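You operate a simulated robot arm through the tools that you are given. There is no shell and no other tool.

You run a simulated robot arm. Do the job below in one go: nothing can be reset, and whatever is moved stays where it is left.

## Task
Wash the dull beads and tip them into the bead tub.
Fine: hold the sieve under the tap till the beads show bright, shut it; the sieve goes back.

Only the result counts: the job must be done as asked and must still hold three seconds after the hand-in. Knocking over, shifting, dropping, spilling or breaking anything else fails it.

## Robot
A 7-joint arm with a two-finger parallel gripper, fixed in place. Base frame: the origin is on the floor under the middle of its stand, x ahead of it, y to its left, z up; the work surface is at about z = 880. Lengths are in mm, angles in degrees, forces in N, time in s.
It reaches about 1479 mm from its shoulder. Its first joint turns from -166.0 to 166.0 degrees. Payload 4.4 kg.
The tool frame sits at the grasp point between the pads (the TCP): z along the fingers, y along the line on which they close. The tips reach 23 mm beyond it. Largest opening 94 mm; finger width 38, thickness 10; the body of the gripper, 54 by 96 mm, starts 39 mm behind the TCP.
Orientation is that of the tool frame in the base frame, as a unit quaternion [w, x, y, z]. With the fingers straight down and closing along the base's y, the tool's x points along the base's -x, its y along +y and its z along -z.

## Interface
- The arm moves only by the tool drive_tool. Its argument "moves" is a list that holds one entry, the list of rows, each a list of 7 numbers: the shift along the tool's x, y, z in cm, then the turn, a rotation vector about the tool's x, y, z in degrees, then the finger opening in cm, from 0 to 9.4. In form: [[[x, y, z, rx, ry, rz, jaw], ...]]. A call has 1 to 20 rows; each row shifts and turns the commanded pose from where the row before left it, along the tool's axes as they then stand. A row lasts 0.2 s, in which the tool goes at most 50 mm and 8.6 degrees; a call with a longer step from one row to the next is refused whole, and so is a gripper value outside its range. A pose out of reach is approached as far as the arm can. The call stops where the force on the tool passes 40 N (or 10 N more than at its start, if that is more) or the arm is blocked; 0.2 s more then pass. The fingers move at their own pace (about 72 mm/s each) and stop on an object; they squeeze with about 39 N. The grip force told is the motor's: it shows also when the fingers shut on nothing. Time passes only in rows, and 0.2 s behind the last, so rows that do not move let the fingers close. The reply holds the time, the measured pose of the TCP, the force on the tool along the base axes, the opening and the grip force, in the units named above and with some noise, with the torque about the TCP (base axes, N m) and any sound that the robot's microphone picked up.
- Cameras (640 x 400 px; columns grow to the right, rows downward): "scene" is fixed at [220.1, -498.2, 1474.4]; the picture's right is [0.76, -0.65, 0.00], its down [-0.28, -0.34, -0.90] and it looks along [0.58, 0.69, -0.44] (base axes); focal length 362 px, centre (320, 200). "wrist" rides on the gripper at [86, 16, -74] in the tool frame; the picture's right is [-0.18, 0.98, 0.00], its down [-0.58, -0.11, -0.81] and it looks along [-0.79, -0.15, 0.59] (tool axes); focal length 243 px, centre (320, 200). There is no depth. A picture from a camera that has moved, and an enlarged one, comes with that camera's place and axes in the base frame and with its lens.
- grab_frame(camera): a new picture of that camera. The clock stands still meanwhile.
- inspect(camera, box): a new picture of the part [left, top, right, bottom] of that camera's present view, enlarged. The clock stands still meanwhile.
- finish_job(): hands the job in; it is judged then, once.

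Nothing tells you positions but the pictures and the camera data. Unless the task says otherwise, let go and move clear before handing in.

The tools are called after "Emit:" by a JSON object that holds its "api" and its "payload". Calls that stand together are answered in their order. drive_tool: Moves the arm, as the interface text tells. Its arguments: {"type":"object","properties":{"moves":{"type":"array","items":{"type":"array","items":{"type":"array","items":{"type":"number"}}}}},"required":["moves"]} The other tools are called the same way: grab_frame (camera) takes a picture; inspect (camera, box) takes an enlarged picture of a part of a camera's view; finish_job () hands the job in.

At the start:

```text
clock: 0.0
tcp_pos: [606.2, -124.0, 1289.0]
tool_rot: [0.0, 0.0, 1.0, -0.001]
force: [0.0, -0.1, 0.6]
ft_torque: [-0.02, 0.02, 0.02]
width: 93.7
grasp_force: 0.1
```

scene: 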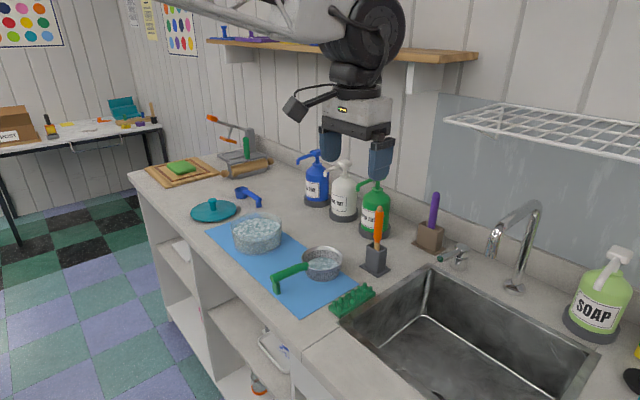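
wrist: 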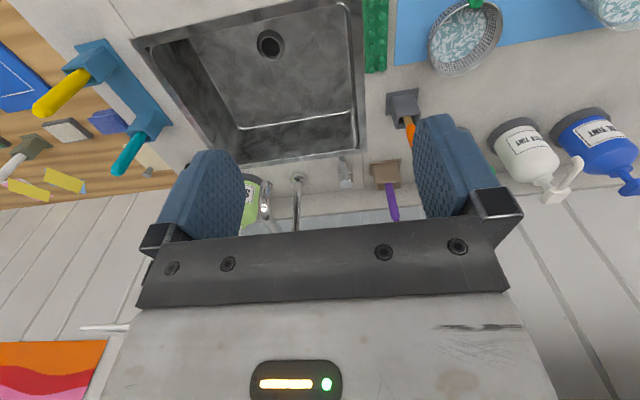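

I see a counter with a blue mat holding a glass tub of beads and a small sieve with a green handle, a sink to the right with a faucet and a lever tap. I'll take closer looks before moving.

Emit:
{"api": "inspect", "payload": {"camera": "scene", "box": [200, 190, 400, 315]}}

Emit:
{"api": "inspect", "payload": {"camera": "scene", "box": [400, 180, 600, 305]}}

Emit:
{"api": "inspect", "payload": {"camera": "wrist", "box": [220, 0, 420, 230]}}

Emit:
{"api": "inspect", "payload": {"camera": "wrist", "box": [380, 0, 640, 160]}}

```text
3.20 times, centred on (300, 252) of scene
camera zoom: at [220.1, -498.2, 1474.4], right [0.76, -0.65, 0.0], down [-0.28, -0.34, -0.9], along [0.58, 0.69, -0.44], focal length 1157 px, centre (384, 32)
```

zoom: 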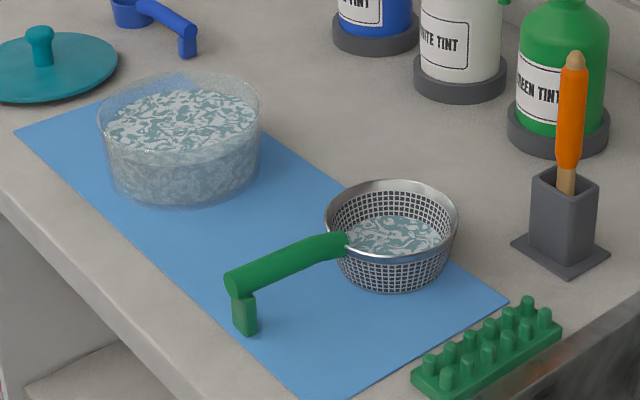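

```text
3.20 times, centred on (500, 242) of scene
camera zoom: at [220.1, -498.2, 1474.4], right [0.76, -0.65, 0.0], down [-0.28, -0.34, -0.9], along [0.58, 0.69, -0.44], focal length 1157 px, centre (-256, 64)
```

zoom: 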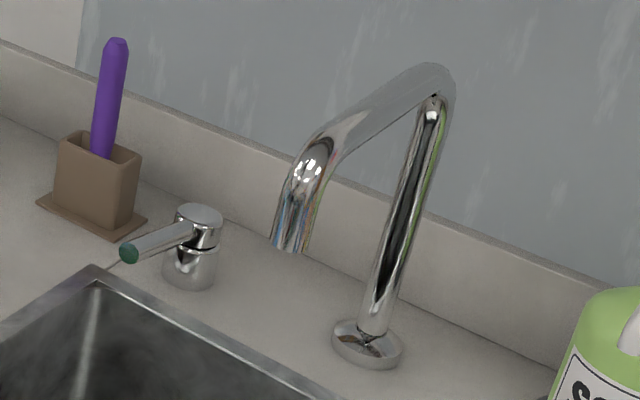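

```text
1.74 times, centred on (320, 115) of wrist
camera zoom: at [520.0, -108.1, 1360.7], right [0.18, 0.98, 0.0], down [0.58, -0.11, 0.81], along [0.79, -0.15, -0.59], focal length 422 px, centre (320, 348)
```

zoom: 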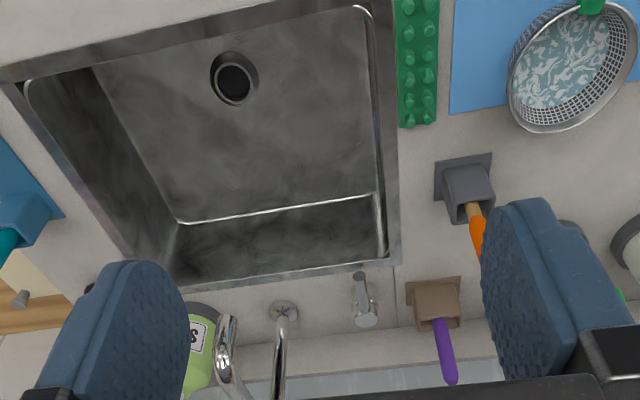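

```text
2.46 times, centred on (510, 80) of wrist
camera zoom: at [520.0, -108.1, 1360.7], right [0.18, 0.98, 0.0], down [0.58, -0.11, 0.81], along [0.79, -0.15, -0.59], focal length 597 px, centre (-148, 495)
```

zoom: 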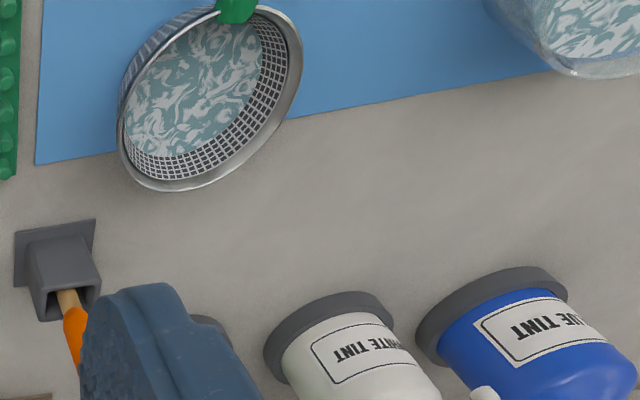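

The sieve sits at about (725, 80) with its handle running toward -x, and the glass tub is at about (659, 295). The spout outlet is near (842, -273, 1070) and the tap lever tip near (922, -132, 947). I'll check the rest of the scene for details before acting.

Emit:
{"api": "inspect", "payload": {"camera": "scene", "box": [0, 0, 200, 160]}}

Emit:
{"api": "inspect", "payload": {"camera": "scene", "box": [120, 100, 280, 220]}}

Emit:
{"api": "inspect", "payload": {"camera": "scene", "box": [160, 200, 340, 400]}}

Emit:
{"api": "inspect", "payload": {"camera": "scene", "box": [425, 235, 485, 275]}}

Emit:
{"api": "inspect", "payload": {"camera": "wrist", "box": [240, 130, 400, 230]}}

Emit:
{"api": "inspect", "payload": {"camera": "scene", "box": [300, 240, 640, 400]}}

```text
2.50 times, centred on (100, 80) of scene
camera zoom: at [220.1, -498.2, 1474.4], right [0.76, -0.65, 0.0], down [-0.28, -0.34, -0.9], along [0.58, 0.69, -0.44], focal length 904 px, centre (870, 500)
```

zoom: 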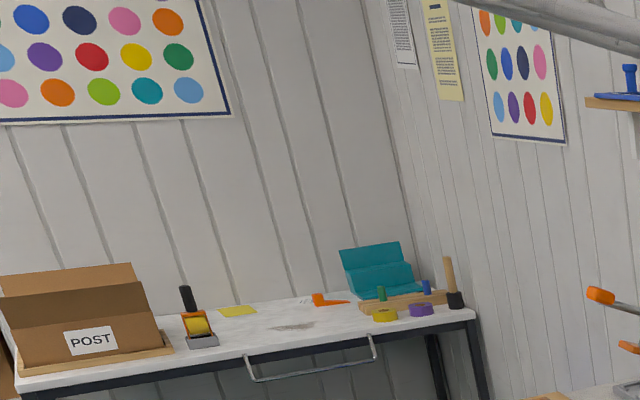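

```text
3.33 times, centred on (200, 160) of scene
camera zoom: at [220.1, -498.2, 1474.4], right [0.76, -0.65, 0.0], down [-0.28, -0.34, -0.9], along [0.58, 0.69, -0.44], focal length 1205 px, centre (720, 333)
```

zoom: 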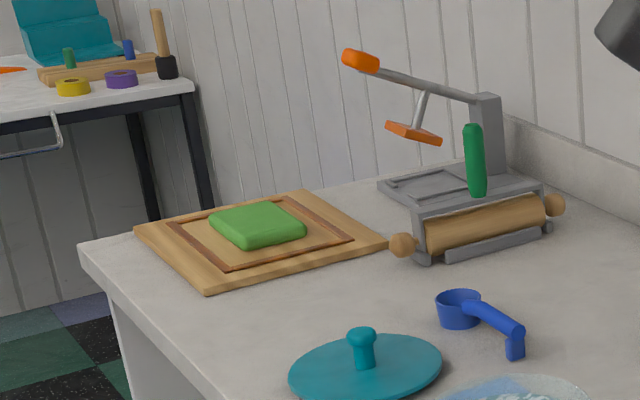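

```text
2.00 times, centred on (250, 300) of scene
camera zoom: at [220.1, -498.2, 1474.4], right [0.76, -0.65, 0.0], down [-0.28, -0.34, -0.9], along [0.58, 0.69, -0.44], focal length 723 px, centre (460, 0)
```

zoom: 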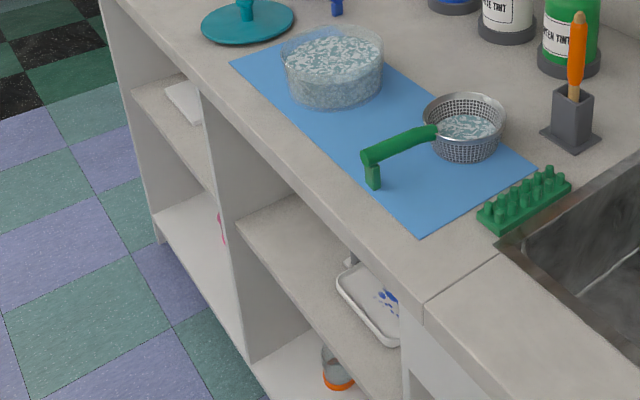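

```text
10.00 times, centred on (455, 255) of scene
camera zoom: at [220.1, -498.2, 1474.4], right [0.76, -0.65, 0.0], down [-0.28, -0.34, -0.9], along [0.58, 0.69, -0.44], focal length 3615 px, centre (-1030, -350)
```

zoom: 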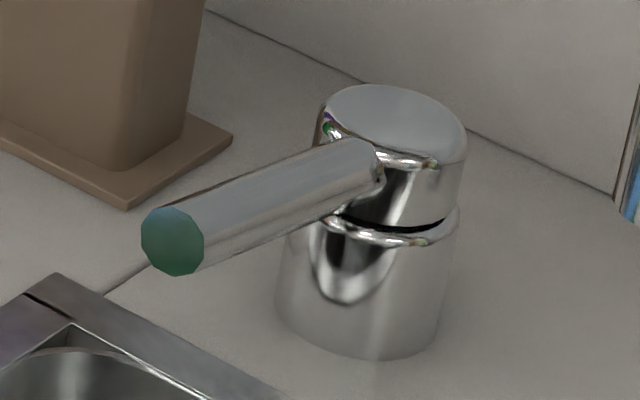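

```text
4.00 times, centred on (320, 180) of wrist
camera zoom: at [520.0, -108.1, 1360.7], right [0.18, 0.98, 0.0], down [0.58, -0.11, 0.81], along [0.79, -0.15, -0.59], focal length 970 px, centre (320, 280)
```

zoom: 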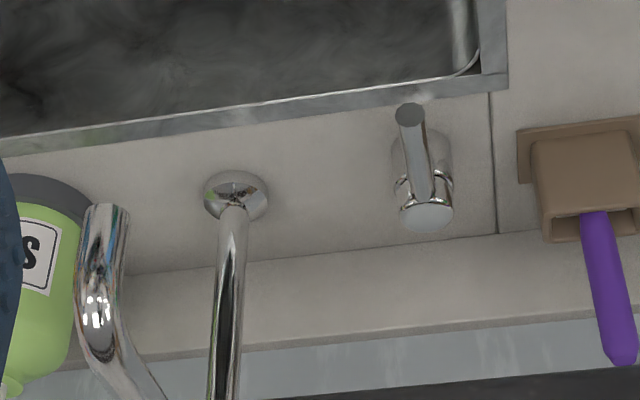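

```text
1.88 times, centred on (470, 320) of scene
camera zoom: at [220.1, -498.2, 1474.4], right [0.76, -0.65, 0.0], down [-0.28, -0.34, -0.9], along [0.58, 0.69, -0.44], focal length 680 px, centre (38, -26)
```

zoom: 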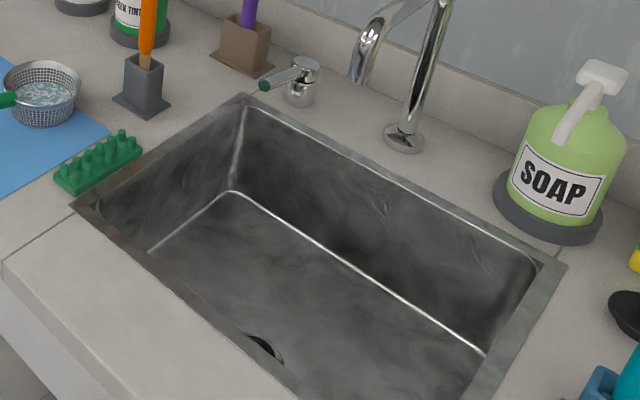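

The bead tub is the open glass bowl, the only container of beads here, with its teal lid lying beside it. The tap is a lever on a round head, sloping up toward me, under a wire rack at about z=1290, so I'll come at it from the front with the hand tilted. First I'll move near it to look.

Emit:
{"api": "drive_tool", "payload": {"moves": [[[-3.23, -0.12, 3.48, 0, 0, 0, 6], [-3.23, -0.12, 3.48, 0, 0, 0, 6], [-3.23, -0.12, 3.48, 0, 0, 0, 6], [-3.23, -0.12, 3.48, 0, 0, 0, 6], [-3.23, -0.12, 3.48, 0, 0, 0, 6], [-3.23, -0.12, 3.48, 0, 0, 0, 6], [0, 0, 0, 0, -8, 0, 6], [0, 0, 0, 0, -8, 0, 6], [0, 0, 0, 0, -8, 0, 6], [0, 0, 0, 0, -8, 0, 6], [0, 0, 0, 0, -8, 0, 6], [0, 0, 0, 0, -8, 0, 6], [0, 0, 0, 0, 0, 0, 6]]]}}

```text
clock: 2.8
tcp_pos: [800.4, -132.2, 1079.8]
tool_rot: [0.407, 0.001, 0.913, -0.001]
force: [-0.7, -0.2, 1.1]
ft_torque: [-0.01, 0.0, 0.02]
width: 60.0
grasp_force: 0.0
```

The hand is now tilted in front of the tap. I'll look at the lever from here.

Emit:
{"api": "grab_frame", "payload": {"camera": "wrist"}}

Emit:
{"api": "grab_frame", "payload": {"camera": "scene"}}

```text
taken
camera wrist: at [687.1, -115.9, 1063.2], right [0.12, 0.98, 0.14], down [-0.21, -0.11, 0.97], along [0.97, -0.15, 0.19], focal length 243 px, centre (320, 200)
```

wrist: 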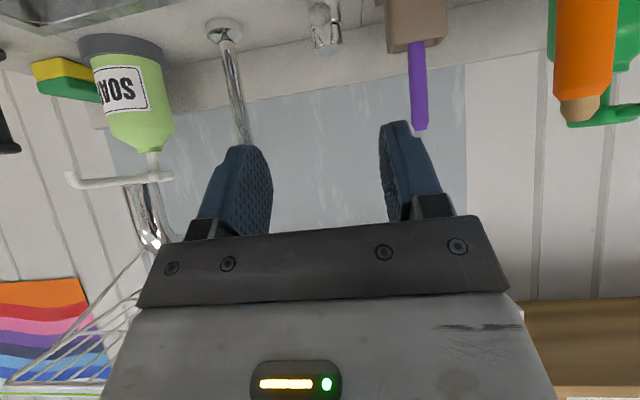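

```text
taken
```

scene: 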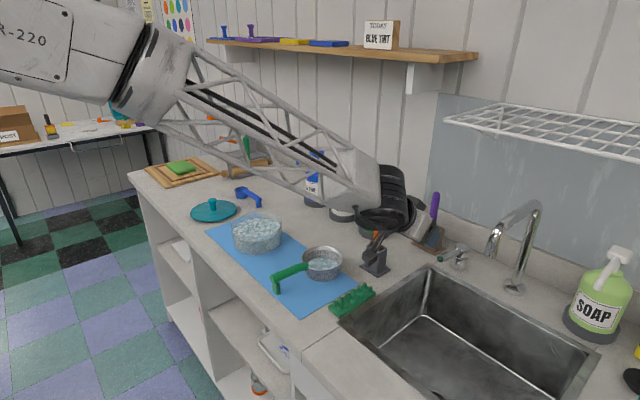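

The lever head and arm are visible near the top of the wrist view and nothing is in the way. I'll descend to lever height just in front of its tip and look again.

Emit:
{"api": "drive_tool", "payload": {"moves": [[[2.1, 0.03, 4.14, 0, 0, 0, 6], [2.1, 0.03, 4.14, 0, 0, 0, 6], [2.1, 0.03, 4.14, 0, 0, 0, 6], [0, 0, 0, 0, 0, 0, 6]]]}}

Emit:
{"api": "grab_frame", "payload": {"camera": "wrist"}}

Emit:
{"api": "grab_frame", "payload": {"camera": "scene"}}

```text
clock: 3.8
tcp_pos: [849.0, -131.7, 950.6]
tool_rot: [0.407, 0.0, 0.913, -0.001]
force: [0.7, -0.2, 0.0]
ft_torque: [0.0, 0.01, 0.0]
width: 59.8
grasp_force: 0.0
```

```text
taken
camera wrist: at [735.0, -116.1, 933.8], right [0.12, 0.98, 0.14], down [-0.21, -0.11, 0.97], along [0.97, -0.15, 0.19], focal length 243 px, centre (320, 200)
```

wrist: 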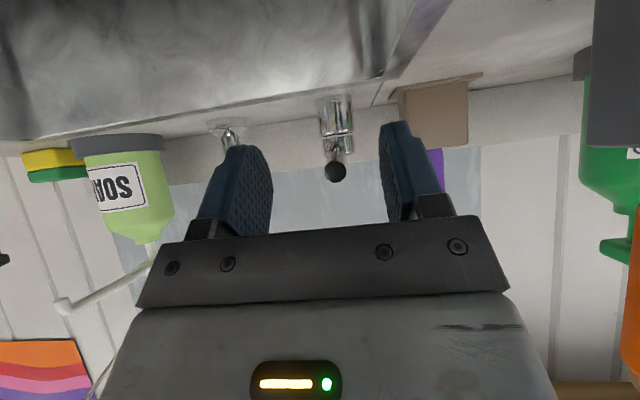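

```text
taken
```

scene: 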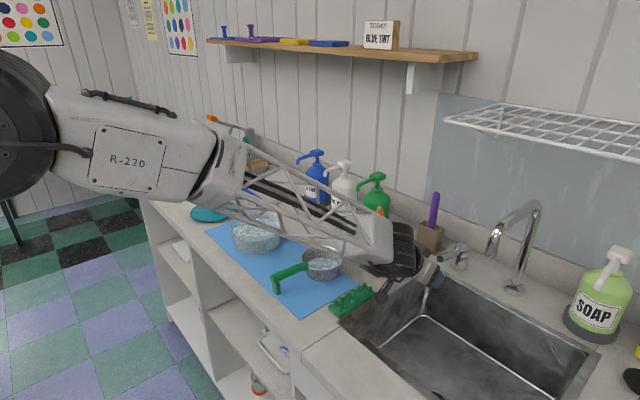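

The lever tip shows at (925, -131, 950), centered between the open fingers. I'll advance so the pads straddle it, then close on it.

Emit:
{"api": "drive_tool", "payload": {"moves": [[[-1.91, 0.03, 2.36, 0, 0, 0, 6], [-1.91, 0.03, 2.36, 0, 0, 0, 6], [-1.91, 0.03, 2.36, 0, 0, 0, 6], [0, 0, 0, 0, 0, 0, 6], [0, 0, 0, 0, 0, 0, 1], [0, 0, 0, 0, 0, 0, 1], [0, 0, 0, 0, 0, 0, 1], [0, 0, 0, 0, 0, 0, 1]]]}}

Emit:
{"api": "grab_frame", "payload": {"camera": "wrist"}}

Emit:
{"api": "inspect", "payload": {"camera": "scene", "box": [350, 180, 550, 305]}}

```text
clock: 5.6
tcp_pos: [938.7, -130.3, 946.2]
tool_rot: [0.407, -0.001, 0.913, 0.0]
force: [7.8, 25.5, 0.7]
ft_torque: [0.13, 0.53, 1.17]
width: 18.1
grasp_force: 45.5
```

```text
taken
camera wrist: at [826.4, -114.3, 929.8], right [0.12, 0.98, 0.14], down [-0.21, -0.11, 0.97], along [0.97, -0.15, 0.19], focal length 243 px, centre (320, 200)
```

wrist: 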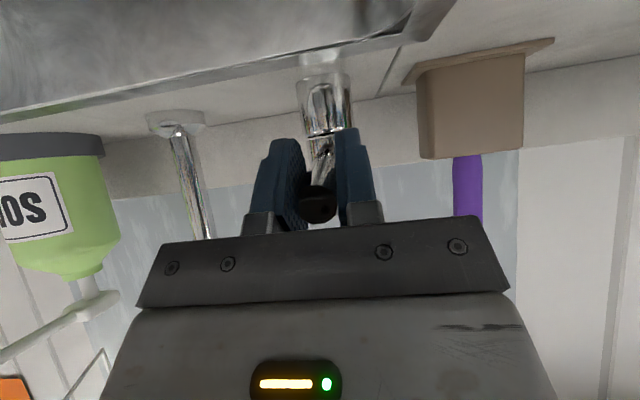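

```text
3.20 times, centred on (450, 242) of scene
camera zoom: at [220.1, -498.2, 1474.4], right [0.76, -0.65, 0.0], down [-0.28, -0.34, -0.9], along [0.58, 0.69, -0.44], focal length 1157 px, centre (-96, 64)
```

zoom: 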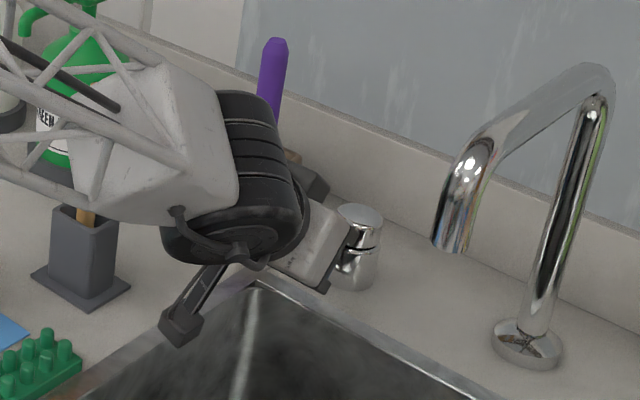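

I have the lever between the pads, with a 25 N sideways reaction, so it doesn't swing readily toward -y. I'll test a small lift of a few mm.

Emit:
{"api": "drive_tool", "payload": {"moves": [[[-0.2, -0.1, -0.15, 0, 0, 0, 1], [-0.25, 0, -0.2, 0, 0, 0, 1], [-0.2, 0, -0.15, 0, 0, 0, 1], [0, 0, 0, 0, 0, 0, 1]]]}}

```text
clock: 6.3
tcp_pos: [939.8, -129.7, 946.1]
tool_rot: [0.404, 0.0, 0.915, 0.001]
force: [7.6, 12.2, -2.0]
ft_torque: [0.18, -0.16, 0.2]
width: 18.1
grasp_force: 45.4
stopped in row 3: the force on the tool passed its limit at 42 N (the readings are from after the stop); the commanded pose is now the measured one
```

Lifting is resisted hard, so it isn't a lift lever. I'll test a small sideways push toward +y instead.

Emit:
{"api": "drive_tool", "payload": {"moves": [[[0, 0.2, 0, 0, 0, 0, 1], [0, 0.25, 0, 0, 0, 0, 1], [0, 0.25, 0, 0, 0, 0, 1], [0, 0, 0, 0, 0, 0, 1]]]}}

```text
clock: 6.9
tcp_pos: [940.1, -129.1, 945.4]
tool_rot: [0.404, 0.002, 0.915, -0.001]
force: [15.4, -8.5, -7.0]
ft_torque: [-0.21, -0.21, -0.75]
width: 18.0
grasp_force: 45.1
stopped in row 3: the force on the tool passed its limit at 43 N (the readings are from after the stop); the commanded pose is now the measured one
```

That way is blocked as well. I'll try the other way, toward -y.

Emit:
{"api": "drive_tool", "payload": {"moves": [[[0, -0.2, 0, 0, 0, 0, 1], [0, -0.25, 0, 0, 0, 0, 1], [0, -0.25, 0, 0, 0, 0, 1], [0, -0.25, 0, 0, 0, 0, 1], [0, 0, 0, 0, 0, 0, 1]]]}}

```text
clock: 7.6
tcp_pos: [939.7, -130.6, 945.5]
tool_rot: [0.404, -0.001, 0.915, 0.001]
force: [6.1, 15.0, -2.6]
ft_torque: [0.07, -0.38, 0.19]
width: 17.7
grasp_force: 44.9
stopped in row 3: the force on the tool passed its limit at 43 N (the readings are from after the stop); the commanded pose is now the measured one
```

Still blocked. The remaining direction to test is pressing the lever down.

Emit:
{"api": "drive_tool", "payload": {"moves": [[[0.2, 0, 0.15, 0, 0, 0, 1], [0.25, 0, 0.2, 0, 0, 0, 1], [0.2, 0, 0.15, 0, 0, 0, 1], [0, 0, 0, 0, 0, 0, 1]]]}}

```text
clock: 8.2
tcp_pos: [939.3, -131.1, 946.3]
tool_rot: [0.406, -0.003, 0.914, 0.003]
force: [-15.9, 10.7, 6.2]
ft_torque: [0.06, 0.59, 0.0]
width: 18.1
grasp_force: 44.7
stopped in row 2: the force on the tool passed its limit at 45 N (the readings are from after the stop); the commanded pose is now the measured one
```

All four directions are blocked while I pinch the lever. I'll look closely to see whether it has moved at all.

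Emit:
{"api": "inspect", "payload": {"camera": "wrist", "box": [220, 60, 420, 240]}}

Emit:
{"api": "inspect", "payload": {"camera": "scene", "box": [420, 190, 520, 290]}}

```text
2.22 times, centred on (320, 150) of wrist
camera zoom: at [826.2, -114.6, 930.0], right [0.12, 0.98, 0.14], down [-0.21, -0.11, 0.97], along [0.97, -0.14, 0.19], focal length 539 px, centre (320, 311)
```

zoom: 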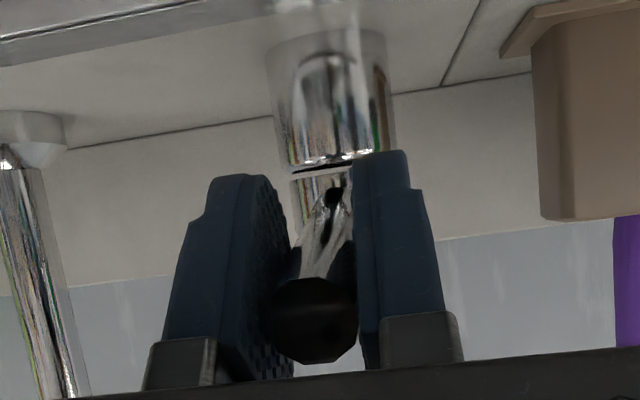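

```text
4.00 times, centred on (470, 240) of scene
camera zoom: at [220.1, -498.2, 1474.4], right [0.76, -0.65, 0.0], down [-0.28, -0.34, -0.9], along [0.58, 0.69, -0.44], focal length 1446 px, centre (-280, 40)
```

zoom: 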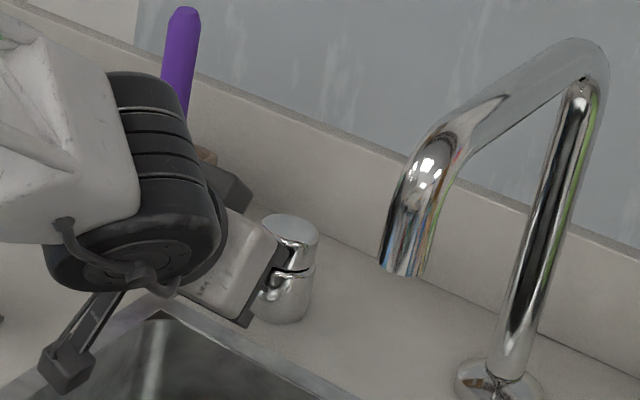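

The lever hasn't moved, and the hard pinch may be locking it. I'll open the fingers a little so they straddle it loosely and push it sideways with one finger.

Emit:
{"api": "drive_tool", "payload": {"moves": [[[0, 0, 0, 0, 0, 0, 3.2], [0, 0, 0, 0, 0, 0, 3.2], [0, 0, 0, 0, 0, 0, 3.2]]]}}

```text
clock: 9.0
tcp_pos: [939.9, -131.0, 946.4]
tool_rot: [0.405, -0.001, 0.914, 0.0]
force: [0.3, 1.0, -1.0]
ft_torque: [-0.04, 0.02, 0.02]
width: 31.9
grasp_force: 0.0
```

Emit:
{"api": "drive_tool", "payload": {"moves": [[[0, 0.3, 0, 0, 0, 0, 3.2], [0, 0.3, 0, 0, 0, 0, 3.2], [0, 0.3, 0, 0, 0, 0, 3.2], [0, 0.3, 0, 0, 0, 0, 3.2], [0, 0.3, 0, 0, 0, 0, 3.2], [0, 0.3, 0, 0, 0, 0, 3.2], [0, 0.3, 0, 0, 0, 0, 3.2]]]}}

```text
clock: 10.6
tcp_pos: [939.6, -110.7, 944.7]
tool_rot: [0.406, -0.001, 0.914, 0.001]
force: [-0.3, -0.5, 0.2]
ft_torque: [0.01, -0.02, -0.04]
width: 32.1
grasp_force: 0.2
```

The tool moved 20 mm toward +y with no resistance. I'll look at what happened to the lever.

Emit:
{"api": "grab_frame", "payload": {"camera": "wrist"}}

Emit:
{"api": "grab_frame", "payload": {"camera": "scene"}}

```text
taken
camera wrist: at [826.4, -94.2, 929.6], right [0.12, 0.98, 0.14], down [-0.21, -0.11, 0.97], along [0.97, -0.15, 0.19], focal length 243 px, centre (320, 200)
```

wrist: 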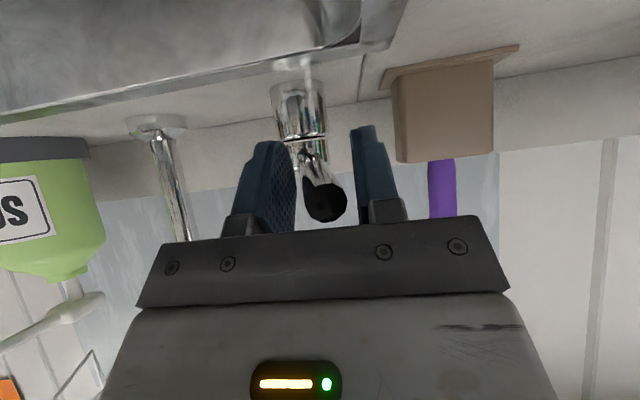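

```text
taken
```

scene: 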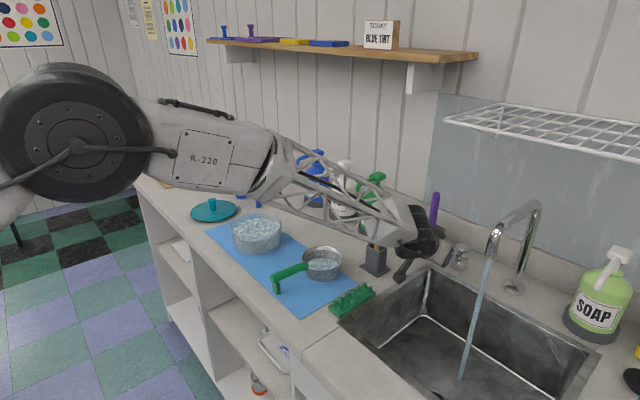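

The tap is open: a lever turn toward +y opens it, and a clean stream is falling straight into the sink. I'll center the fingers on the lever, back straight out, rise, then go over to the sieve with the hand vertical.

Emit:
{"api": "drive_tool", "payload": {"moves": [[[0, -0.6, 0, 0, 0, 0, 3.4], [2.45, 0, -2.72, 0, 0, 0, 3.4], [2.45, 0, -2.72, 0, 0, 0, 3.4], [2.45, 0, -2.72, 0, 0, 0, 3.4], [-2.79, 0, -2.51, 0, 0, 0, 7], [-2.79, 0, -2.51, 0, 0, 0, 7], [-2.79, 0, -2.51, 0, 0, 0, 7], [-2.79, 0, -2.51, 0, 0, 0, 7], [2.68, 2.0, -2.97, 0, 0, 0, 7], [2.68, 2.0, -2.97, 0, 0, 0, 7], [2.68, 2.0, -2.97, 0, 0, 0, 7], [2.68, 2.0, -2.97, 0, 0, 0, 7], [2.68, 2.0, -2.97, 0, 0, 0, 7], [0, 0, 0, 0, 8, 0, 7], [0, 0, 0, 0, 8, 0, 7], [0, 0, 0, 0, 8, 0, 7], [0, 0, 0, 0, 8, 0, 7], [0, 0, 0, 0, 8, 0, 7], [0, 0, 0, 0, 8, 0, 7], [0, 0, 0, 0, 0, 0, 7]]]}}

Emit:
{"api": "grab_frame", "payload": {"camera": "scene"}}

Emit:
{"api": "grab_frame", "payload": {"camera": "wrist"}}

```text
clock: 14.8
tcp_pos: [630.7, -18.3, 1096.2]
tool_rot: [-0.002, -0.002, 1.0, 0.0]
force: [0.1, 0.0, 0.0]
ft_torque: [-0.02, -0.03, 0.01]
width: 70.0
grasp_force: 0.1
```

```text
taken
```

scene: 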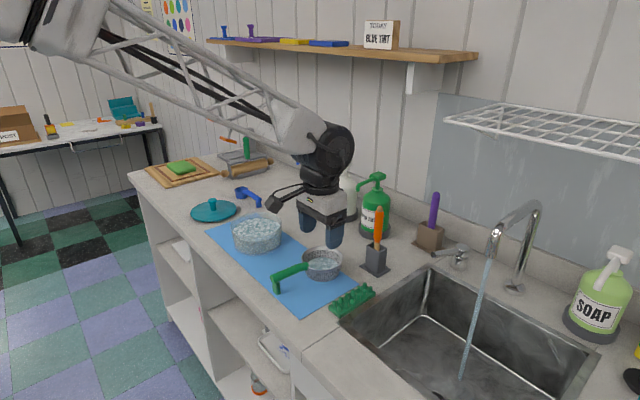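

```text
taken
camera wrist: at [544.2, -0.7, 1169.2], right [0.18, 0.98, 0.0], down [0.58, -0.11, 0.8], along [0.79, -0.15, -0.59], focal length 243 px, centre (320, 200)
```

wrist: 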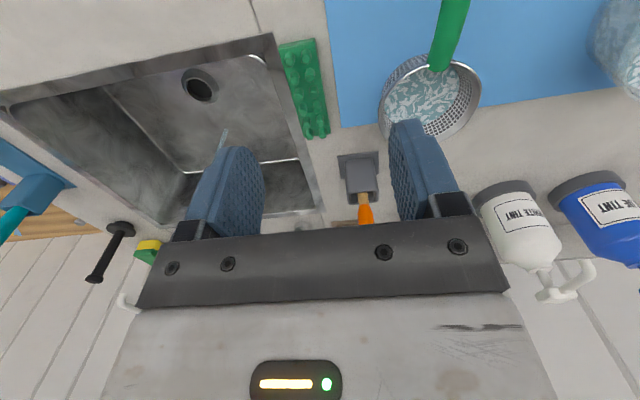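

The water keeps running and the sieve looks undisturbed, its bowl at about (715, 84) and its handle at about (622, 92) with a slight yaw of -5.4°. I'll move over the handle and align the yaw.

Emit:
{"api": "drive_tool", "payload": {"moves": [[[0.29, 3.69, 2.54, 0, 0, 0, 6.5], [0.29, 3.69, 2.54, 0, 0, 0, 6.5], [0.29, 3.69, 2.54, 0, 0, 0, 6.5], [0, 0, 0, 0, 0, 5.4, 6.5], [0, 0, 0, 0, 0, 0, 6.5]]]}}

Emit:
{"api": "grab_frame", "payload": {"camera": "wrist"}}

Emit:
{"api": "inspect", "payload": {"camera": "scene", "box": [220, 170, 380, 310]}}

```text
clock: 16.0
tcp_pos: [623.3, 93.0, 1019.6]
tool_rot: [-0.001, 0.046, 0.999, 0.0]
force: [0.3, -0.5, 0.6]
ft_torque: [0.0, 0.02, -0.01]
width: 65.1
grasp_force: 0.1
```

```text
taken
camera wrist: at [537.7, 117.6, 1092.0], right [0.27, 0.96, 0.0], down [0.57, -0.16, 0.81], along [0.77, -0.22, -0.59], focal length 243 px, centre (320, 200)
```

wrist: 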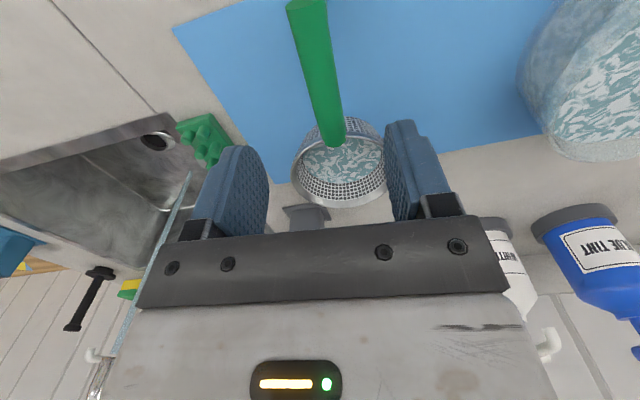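

```text
2.86 times, centred on (300, 240) of scene
camera zoom: at [220.1, -498.2, 1474.4], right [0.76, -0.65, 0.0], down [-0.28, -0.34, -0.9], along [0.58, 0.69, -0.44], focal length 1033 px, centre (377, 86)
```

zoom: 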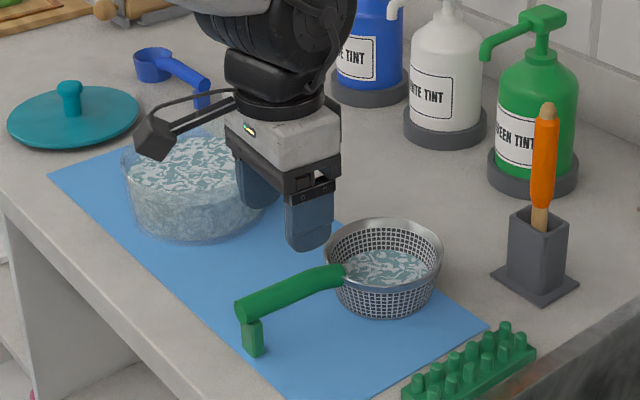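

The fingers straddle the handle line, so I'll descend to handle height and close on it.

Emit:
{"api": "drive_tool", "payload": {"moves": [[[0, 0.1, 3.05, 0, 0, 0, 6.5], [0, 0, 3.05, 0, 0, 0, 6.5], [0, 0, 3.05, 0, 0, 0, 6.5], [0, 0, 0, 0, 0, 0, 6.5]]]}}

Emit:
{"api": "grab_frame", "payload": {"camera": "wrist"}}

Emit:
{"api": "inspect", "payload": {"camera": "scene", "box": [220, 170, 380, 310]}}

```text
clock: 17.0
tcp_pos: [623.3, 93.3, 927.3]
tool_rot: [-0.001, 0.045, 0.999, 0.0]
force: [-0.3, -0.1, 0.1]
ft_torque: [0.01, -0.02, -0.02]
width: 65.0
grasp_force: 0.1
```

```text
taken
camera wrist: at [537.7, 118.1, 1000.4], right [0.27, 0.96, 0.0], down [0.57, -0.16, 0.81], along [0.77, -0.22, -0.59], focal length 243 px, centre (320, 200)
```

wrist: 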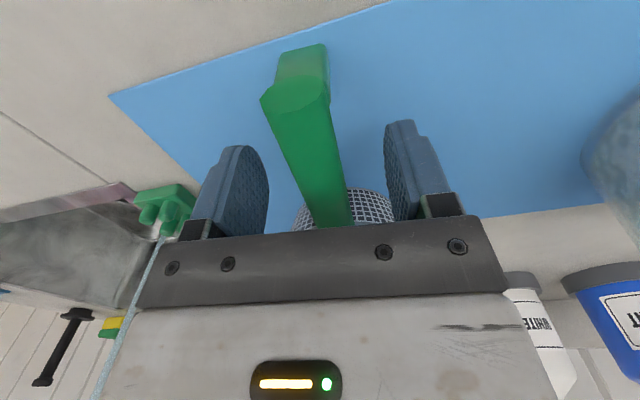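

```text
2.86 times, centred on (300, 240) of scene
camera zoom: at [220.1, -498.2, 1474.4], right [0.76, -0.65, 0.0], down [-0.28, -0.34, -0.9], along [0.58, 0.69, -0.44], focal length 1033 px, centre (377, 86)
```

zoom: 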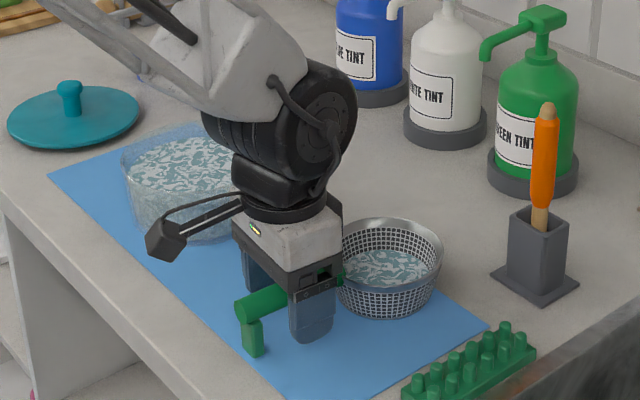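

The handle is centered between the pads at TCP height. Closing now.

Emit:
{"api": "drive_tool", "payload": {"moves": [[[0, 0, 0, 0, 0, 0, 0], [0, 0, 0, 0, 0, 0, 0], [0, 0, 0, 0, 0, 0, 0], [0, 0, 0, 0, 0, 0, 0], [0, 0, 0, 0, 0, 0, 0]]]}}

Emit:
{"api": "grab_frame", "payload": {"camera": "wrist"}}

```text
clock: 18.2
tcp_pos: [621.9, 94.3, 927.7]
tool_rot: [-0.001, 0.045, 0.999, 0.0]
force: [1.0, 1.0, 2.4]
ft_torque: [-0.01, 0.01, 0.08]
width: 20.9
grasp_force: 38.9
```

```text
taken
camera wrist: at [537.7, 118.1, 1000.6], right [0.27, 0.96, 0.0], down [0.57, -0.16, 0.81], along [0.77, -0.22, -0.59], focal length 243 px, centre (320, 200)
```

wrist: 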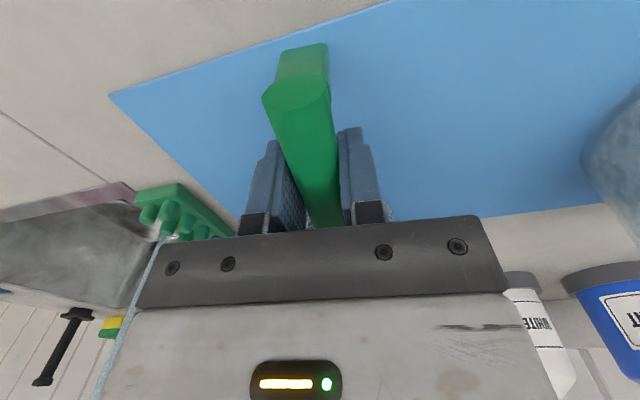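

The handle is gripped at a width of 20.9 mm. I'll lift gently a few centimetres and check that it stays level.

Emit:
{"api": "drive_tool", "payload": {"moves": [[[0, 0, -0.5, 0, 0, 0, 0], [0, 0, -1, 0, 0, 0, 0], [0, 0, -1.5, 0, 0, 0, 0], [0, 0, -1, 0, 0, 0, 0], [0, 0, 0, 0, 0, 0, 0], [0, 0, 0, 0, 0, 0, 0]]]}}

Emit:
{"api": "inspect", "payload": {"camera": "scene", "box": [220, 170, 380, 310]}}

Emit:
{"api": "grab_frame", "payload": {"camera": "wrist"}}

```text
clock: 19.6
tcp_pos: [620.9, 96.2, 968.4]
tool_rot: [-0.001, 0.045, 0.999, 0.0]
force: [-0.6, -0.6, -0.8]
ft_torque: [-0.01, -0.03, -0.02]
width: 0.1
grasp_force: 38.9
```

```text
2.86 times, centred on (300, 240) of scene
camera zoom: at [220.1, -498.2, 1474.4], right [0.76, -0.65, 0.0], down [-0.28, -0.34, -0.9], along [0.58, 0.69, -0.44], focal length 1033 px, centre (377, 86)
```

zoom: 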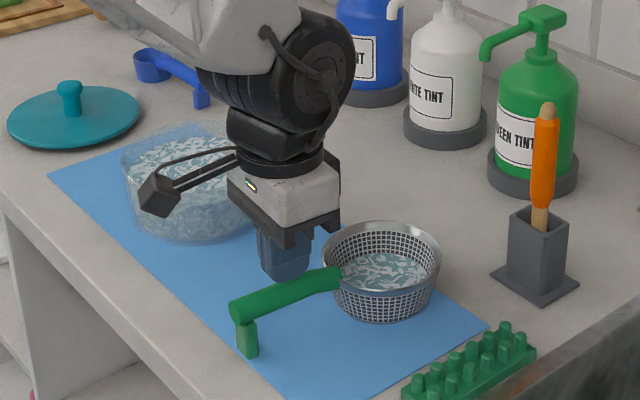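

```text
taken
camera wrist: at [536.9, 119.0, 1041.7], right [0.27, 0.96, 0.0], down [0.57, -0.16, 0.81], along [0.77, -0.22, -0.59], focal length 243 px, centre (320, 200)
```

wrist: 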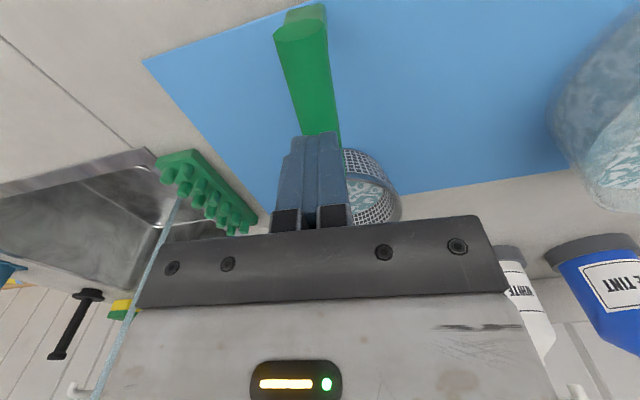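

The grip slipped off and the sieve is still standing on the mat with its beads. A vertical pinch on the round handle doesn't hold, so I'll rise a bit and re-measure before regrasping differently.

Emit:
{"api": "drive_tool", "payload": {"moves": [[[0, 0, -2, 0, 0, 0, 6.5], [0, 0, -2, 0, 0, 0, 6.5], [0, 0, 0, 0, 0, 0, 6.5]]]}}

Emit:
{"api": "inspect", "payload": {"camera": "scene", "box": [260, 225, 360, 305]}}

Emit:
{"api": "grab_frame", "payload": {"camera": "wrist"}}

Emit:
{"api": "grab_frame", "payload": {"camera": "scene"}}

```text
clock: 20.4
tcp_pos: [620.9, 95.3, 1008.0]
tool_rot: [0.0, 0.045, 0.999, 0.0]
force: [0.6, 0.9, -0.2]
ft_torque: [0.0, -0.01, 0.02]
width: 65.2
grasp_force: 0.0
```

```text
5.00 times, centred on (310, 265) of scene
camera zoom: at [220.1, -498.2, 1474.4], right [0.76, -0.65, 0.0], down [-0.28, -0.34, -0.9], along [0.58, 0.69, -0.44], focal length 1807 px, centre (370, -125)
```

zoom: 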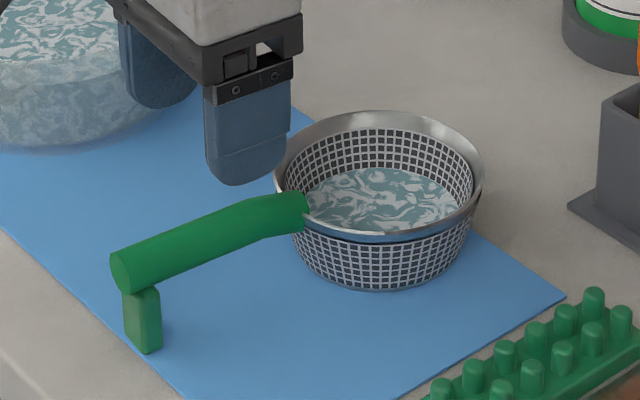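

```text
taken
camera wrist: at [535.8, 118.4, 1082.3], right [0.27, 0.96, 0.0], down [0.57, -0.16, 0.81], along [0.77, -0.22, -0.59], focal length 243 px, centre (320, 200)
```

wrist: 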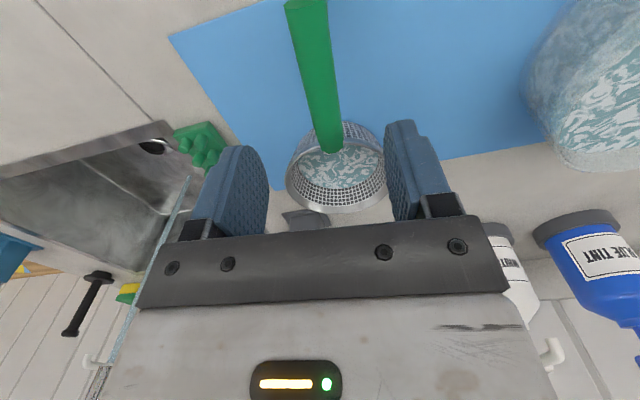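

```text
taken
```

scene: 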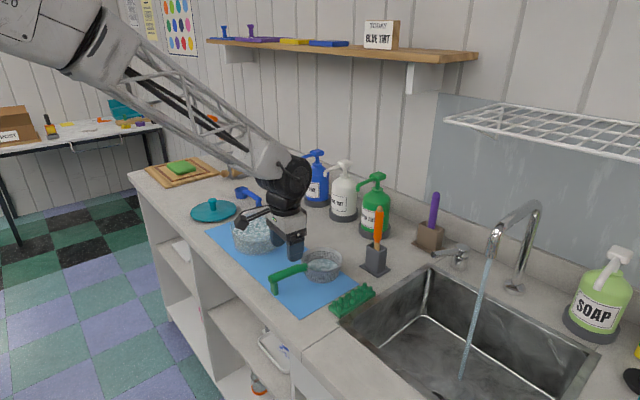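

The handle axis is at about (626, 94.5, 929), and the slip came from weight and moment on a vertical pinch. I'll regrasp with the hand tilted 70° from the -y side, so one finger carries the handle from below, starting with the move to the pre-grasp pose.

Emit:
{"api": "drive_tool", "payload": {"moves": [[[-0.17, -2.83, -2.07, 0, 0, 0, 4.4], [-0.17, -2.83, -2.07, 0, 0, 0, 4.4], [-0.17, -2.83, -2.07, 0, 0, 0, 4.4], [0, 0, 0, -7.78, 0, 0, 4.4], [0, 0, 0, -7.78, 0, 0, 4.4], [0, 0, 0, -7.78, 0, 0, 4.4], [0, 0, 0, -7.78, 0, 0, 4.4], [0, 0, 0, -7.78, 0, 0, 4.4], [0, 0, 0, -7.78, 0, 0, 4.4], [0, 0, 0, -7.78, 0, 0, 4.4], [0, 0, 0, -7.78, 0, 0, 4.4], [0, 0, 0, -7.78, 0, 0, 4.4], [0, 0, 0, 0, 0, 0, 4.4]]]}}

Emit:
{"api": "grab_frame", "payload": {"camera": "wrist"}}

Emit:
{"api": "grab_frame", "payload": {"camera": "scene"}}

```text
clock: 23.2
tcp_pos: [619.1, 10.8, 1069.9]
tool_rot: [0.026, 0.039, 0.818, 0.573]
force: [0.7, 0.0, -0.3]
ft_torque: [-0.02, -0.01, -0.01]
width: 44.3
grasp_force: 0.1
```

```text
taken
camera wrist: at [526.9, -46.5, 1109.5], right [0.21, 0.32, 0.92], down [0.51, -0.85, 0.17], along [0.84, 0.43, -0.34], focal length 243 px, centre (320, 200)
```

wrist: 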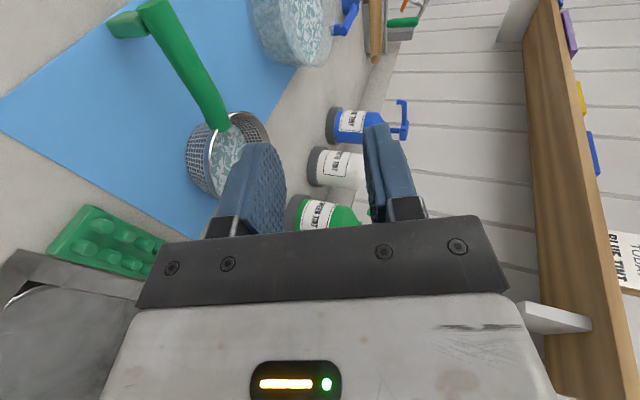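

```text
taken
```

scene: 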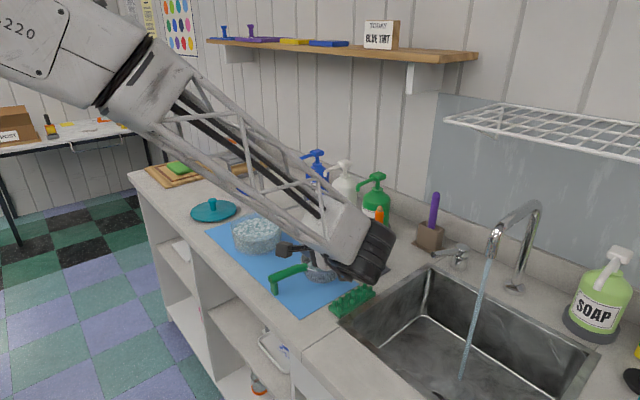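

The orientation is as planned. I'll descend to the pre-grasp point level with the handle and look.

Emit:
{"api": "drive_tool", "payload": {"moves": [[[0.03, -3.45, 1.24, 0, 0, 0, 4.4], [0.03, -3.45, 1.24, 0, 0, 0, 4.4], [0.03, -3.45, 1.24, 0, 0, 0, 4.4], [0, 0, 0, 0, 0, 0, 4.4]]]}}

Emit:
{"api": "grab_frame", "payload": {"camera": "wrist"}}

Emit:
{"api": "grab_frame", "payload": {"camera": "scene"}}

```text
clock: 24.2
tcp_pos: [615.3, 10.5, 960.9]
tool_rot: [0.026, 0.037, 0.819, 0.573]
force: [-0.5, 0.3, 0.6]
ft_torque: [0.03, -0.02, -0.02]
width: 43.9
grasp_force: 0.1
```

```text
taken
camera wrist: at [523.4, -46.6, 999.8], right [0.22, 0.32, 0.92], down [0.51, -0.84, 0.17], along [0.83, 0.43, -0.34], focal length 243 px, centre (320, 200)
```

wrist: 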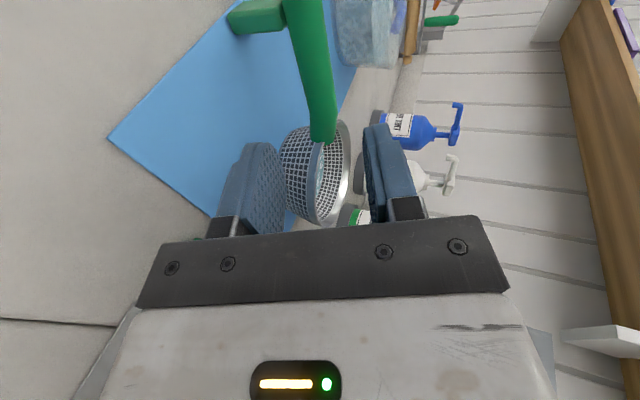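

```text
taken
```

scene: 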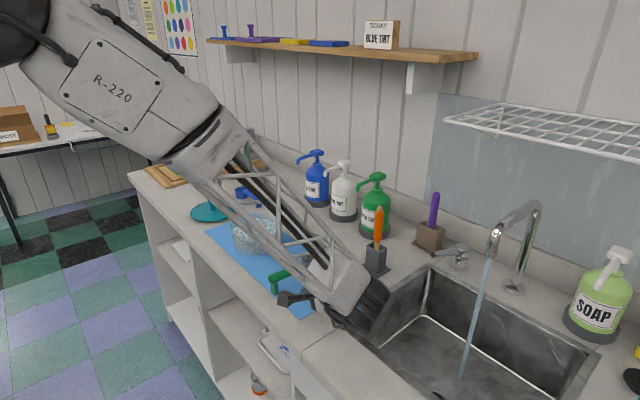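

The handle lines up between the open fingers at z≈927. I'll advance along the finger direction so the pads straddle it.

Emit:
{"api": "drive_tool", "payload": {"moves": [[[-0.04, -0.07, 3.0, 0, 0, 0, 4.4], [-0.04, -0.07, 3.0, 0, 0, 0, 4.4], [-0.03, -0.06, 2.0, 0, 0, 0, 4.4], [0, 0, 1.05, 0, 0, 0, 4.4], [0, 0, 0, 0, 0, 0, 4.4]]]}}

Emit:
{"api": "grab_frame", "payload": {"camera": "wrist"}}

Emit:
{"api": "inspect", "payload": {"camera": "scene", "box": [240, 220, 368, 300]}}

```text
clock: 25.4
tcp_pos: [626.6, 92.9, 926.3]
tool_rot: [0.025, 0.037, 0.819, 0.572]
force: [-0.3, -0.2, 0.4]
ft_torque: [0.02, -0.01, 0.0]
width: 44.0
grasp_force: 0.1
```

```text
taken
camera wrist: at [533.6, 37.1, 965.3], right [0.22, 0.32, 0.92], down [0.51, -0.84, 0.17], along [0.83, 0.43, -0.34], focal length 243 px, centre (320, 200)
```

wrist: 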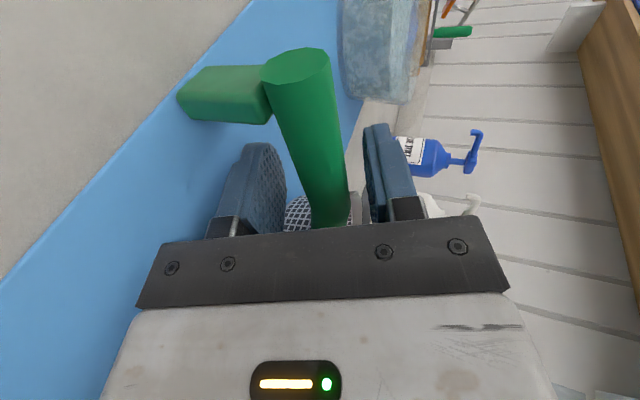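

```text
5.00 times, centred on (304, 260) of scene
camera zoom: at [220.1, -498.2, 1474.4], right [0.76, -0.65, 0.0], down [-0.28, -0.34, -0.9], along [0.58, 0.69, -0.44], focal length 1807 px, centre (400, -100)
```

zoom: 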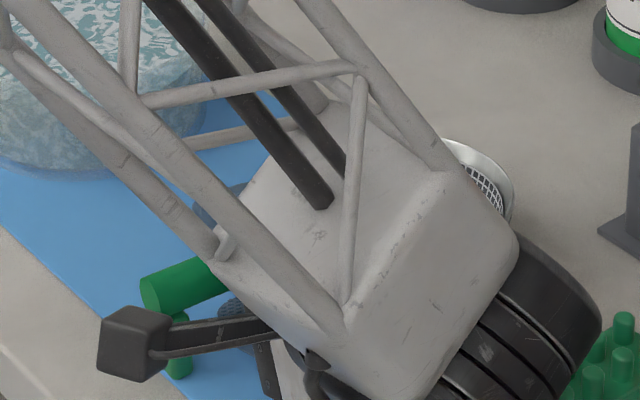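

The handle is centered between the pads, one finger below and one above. Closing.

Emit:
{"api": "drive_tool", "payload": {"moves": [[[0, 0, 0, 0, 0, 0, 0], [0, 0, 0, 0, 0, 0, 0], [0, 0, 0, 0, 0, 0, 0], [0, 0, 0, 0, 0, 0, 0]]]}}

Emit:
{"api": "grab_frame", "payload": {"camera": "wrist"}}

```text
clock: 26.2
tcp_pos: [626.5, 93.1, 927.7]
tool_rot: [0.027, 0.036, 0.818, 0.574]
force: [-4.5, 2.2, 8.7]
ft_torque: [-0.06, 0.27, 0.01]
width: 21.2
grasp_force: 38.6
stopped in row 3: the force on the tool passed its limit at 42 N (the readings are from after the stop); the commanded pose is now the measured one
```

```text
taken
camera wrist: at [534.0, 37.1, 967.0], right [0.21, 0.32, 0.92], down [0.51, -0.84, 0.17], along [0.83, 0.43, -0.34], focal length 243 px, centre (320, 200)
```

wrist: 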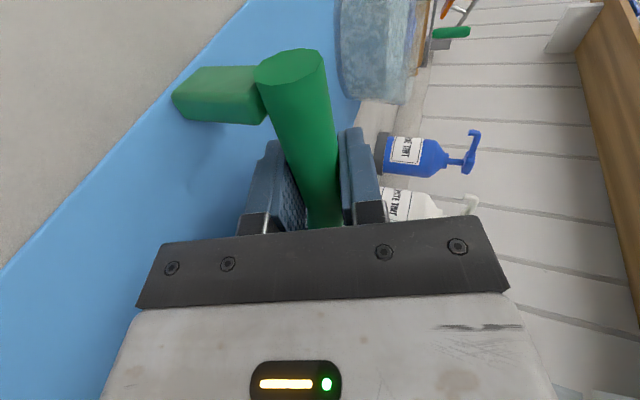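

Gripped at 21 mm. I'll lift slowly by 20 mm and check.

Emit:
{"api": "drive_tool", "payload": {"moves": [[[0, 0.19, -0.07, 0, 0, 0, 0], [0, 0.28, -0.1, 0, 0, 0, 0], [0, 0.38, -0.14, 0, 0, 0, 0], [0, 0.38, -0.14, 0, 0, 0, 0], [0, 0.38, -0.14, 0, 0, 0, 0], [0, 0.28, -0.1, 0, 0, 0, 0], [0, 0, 0, 0, 0, 0, 0]]]}}

Emit:
{"api": "grab_frame", "payload": {"camera": "wrist"}}

Emit:
{"api": "grab_frame", "payload": {"camera": "scene"}}

```text
clock: 27.8
tcp_pos: [626.2, 94.6, 948.6]
tool_rot: [0.026, 0.038, 0.818, 0.574]
force: [1.0, -0.1, -0.6]
ft_torque: [0.0, 0.02, 0.0]
width: 21.3
grasp_force: 38.7
```

```text
taken
camera wrist: at [534.1, 37.1, 987.2], right [0.21, 0.32, 0.92], down [0.51, -0.84, 0.17], along [0.83, 0.43, -0.34], focal length 243 px, centre (320, 200)
```

wrist: 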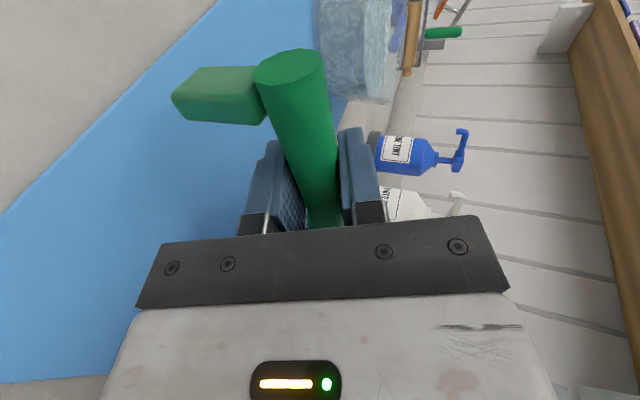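

```text
taken
```

scene: 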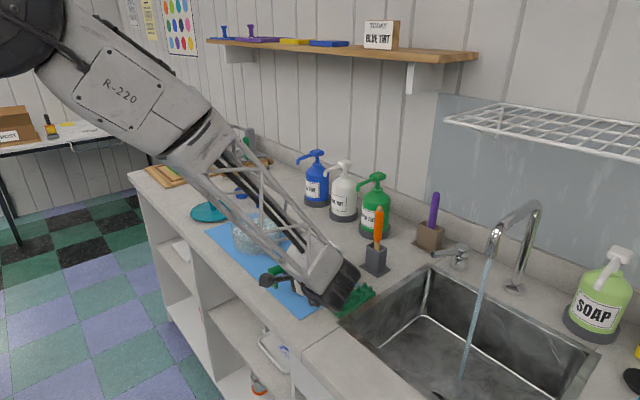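

The sieve came up with the hand. The handle and leg look unchanged relative to the fingers, so I'll continue lifting to clear everything.

Emit:
{"api": "drive_tool", "payload": {"moves": [[[0, 0.94, -0.34, 0, 0, 0, 0], [0, 1.41, -0.51, 0, 0, 0, 0], [0, 1.88, -0.68, 0, 0, 0, 0], [0, 1.88, -0.68, 0, 0, 0, 0], [0, 1.88, -0.68, 0, 0, 0, 0], [0, 1.88, -0.68, 0, 0, 0, 0], [0, 1.41, -0.51, 0, 0, 0, 0], [0, 0.94, -0.34, 0, 0, 0, 0], [0, 0, 0, 0, 0, 0, 0]]]}}

Emit:
{"api": "grab_frame", "payload": {"camera": "wrist"}}

Emit:
{"api": "grab_frame", "payload": {"camera": "scene"}}

```text
clock: 29.8
tcp_pos: [626.8, 92.6, 1079.0]
tool_rot: [0.026, 0.037, 0.818, 0.574]
force: [0.7, 0.6, -0.5]
ft_torque: [-0.03, 0.03, -0.01]
width: 20.8
grasp_force: 38.8
```

```text
taken
camera wrist: at [534.6, 37.0, 1116.9], right [0.21, 0.32, 0.92], down [0.51, -0.84, 0.17], along [0.83, 0.43, -0.34], focal length 243 px, centre (320, 200)
```

wrist: 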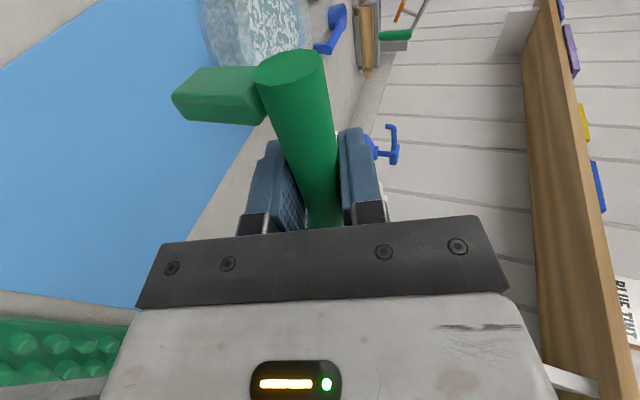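

```text
taken
```

scene: 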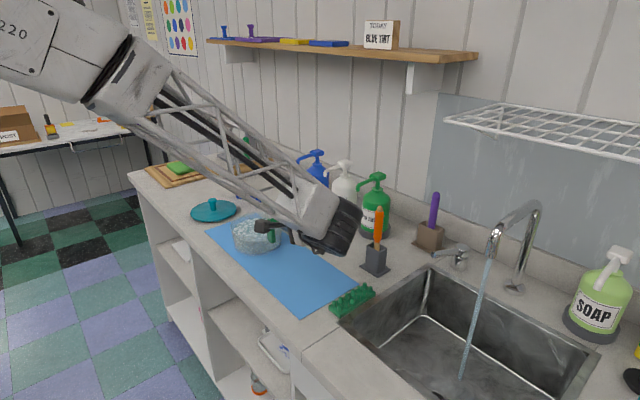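

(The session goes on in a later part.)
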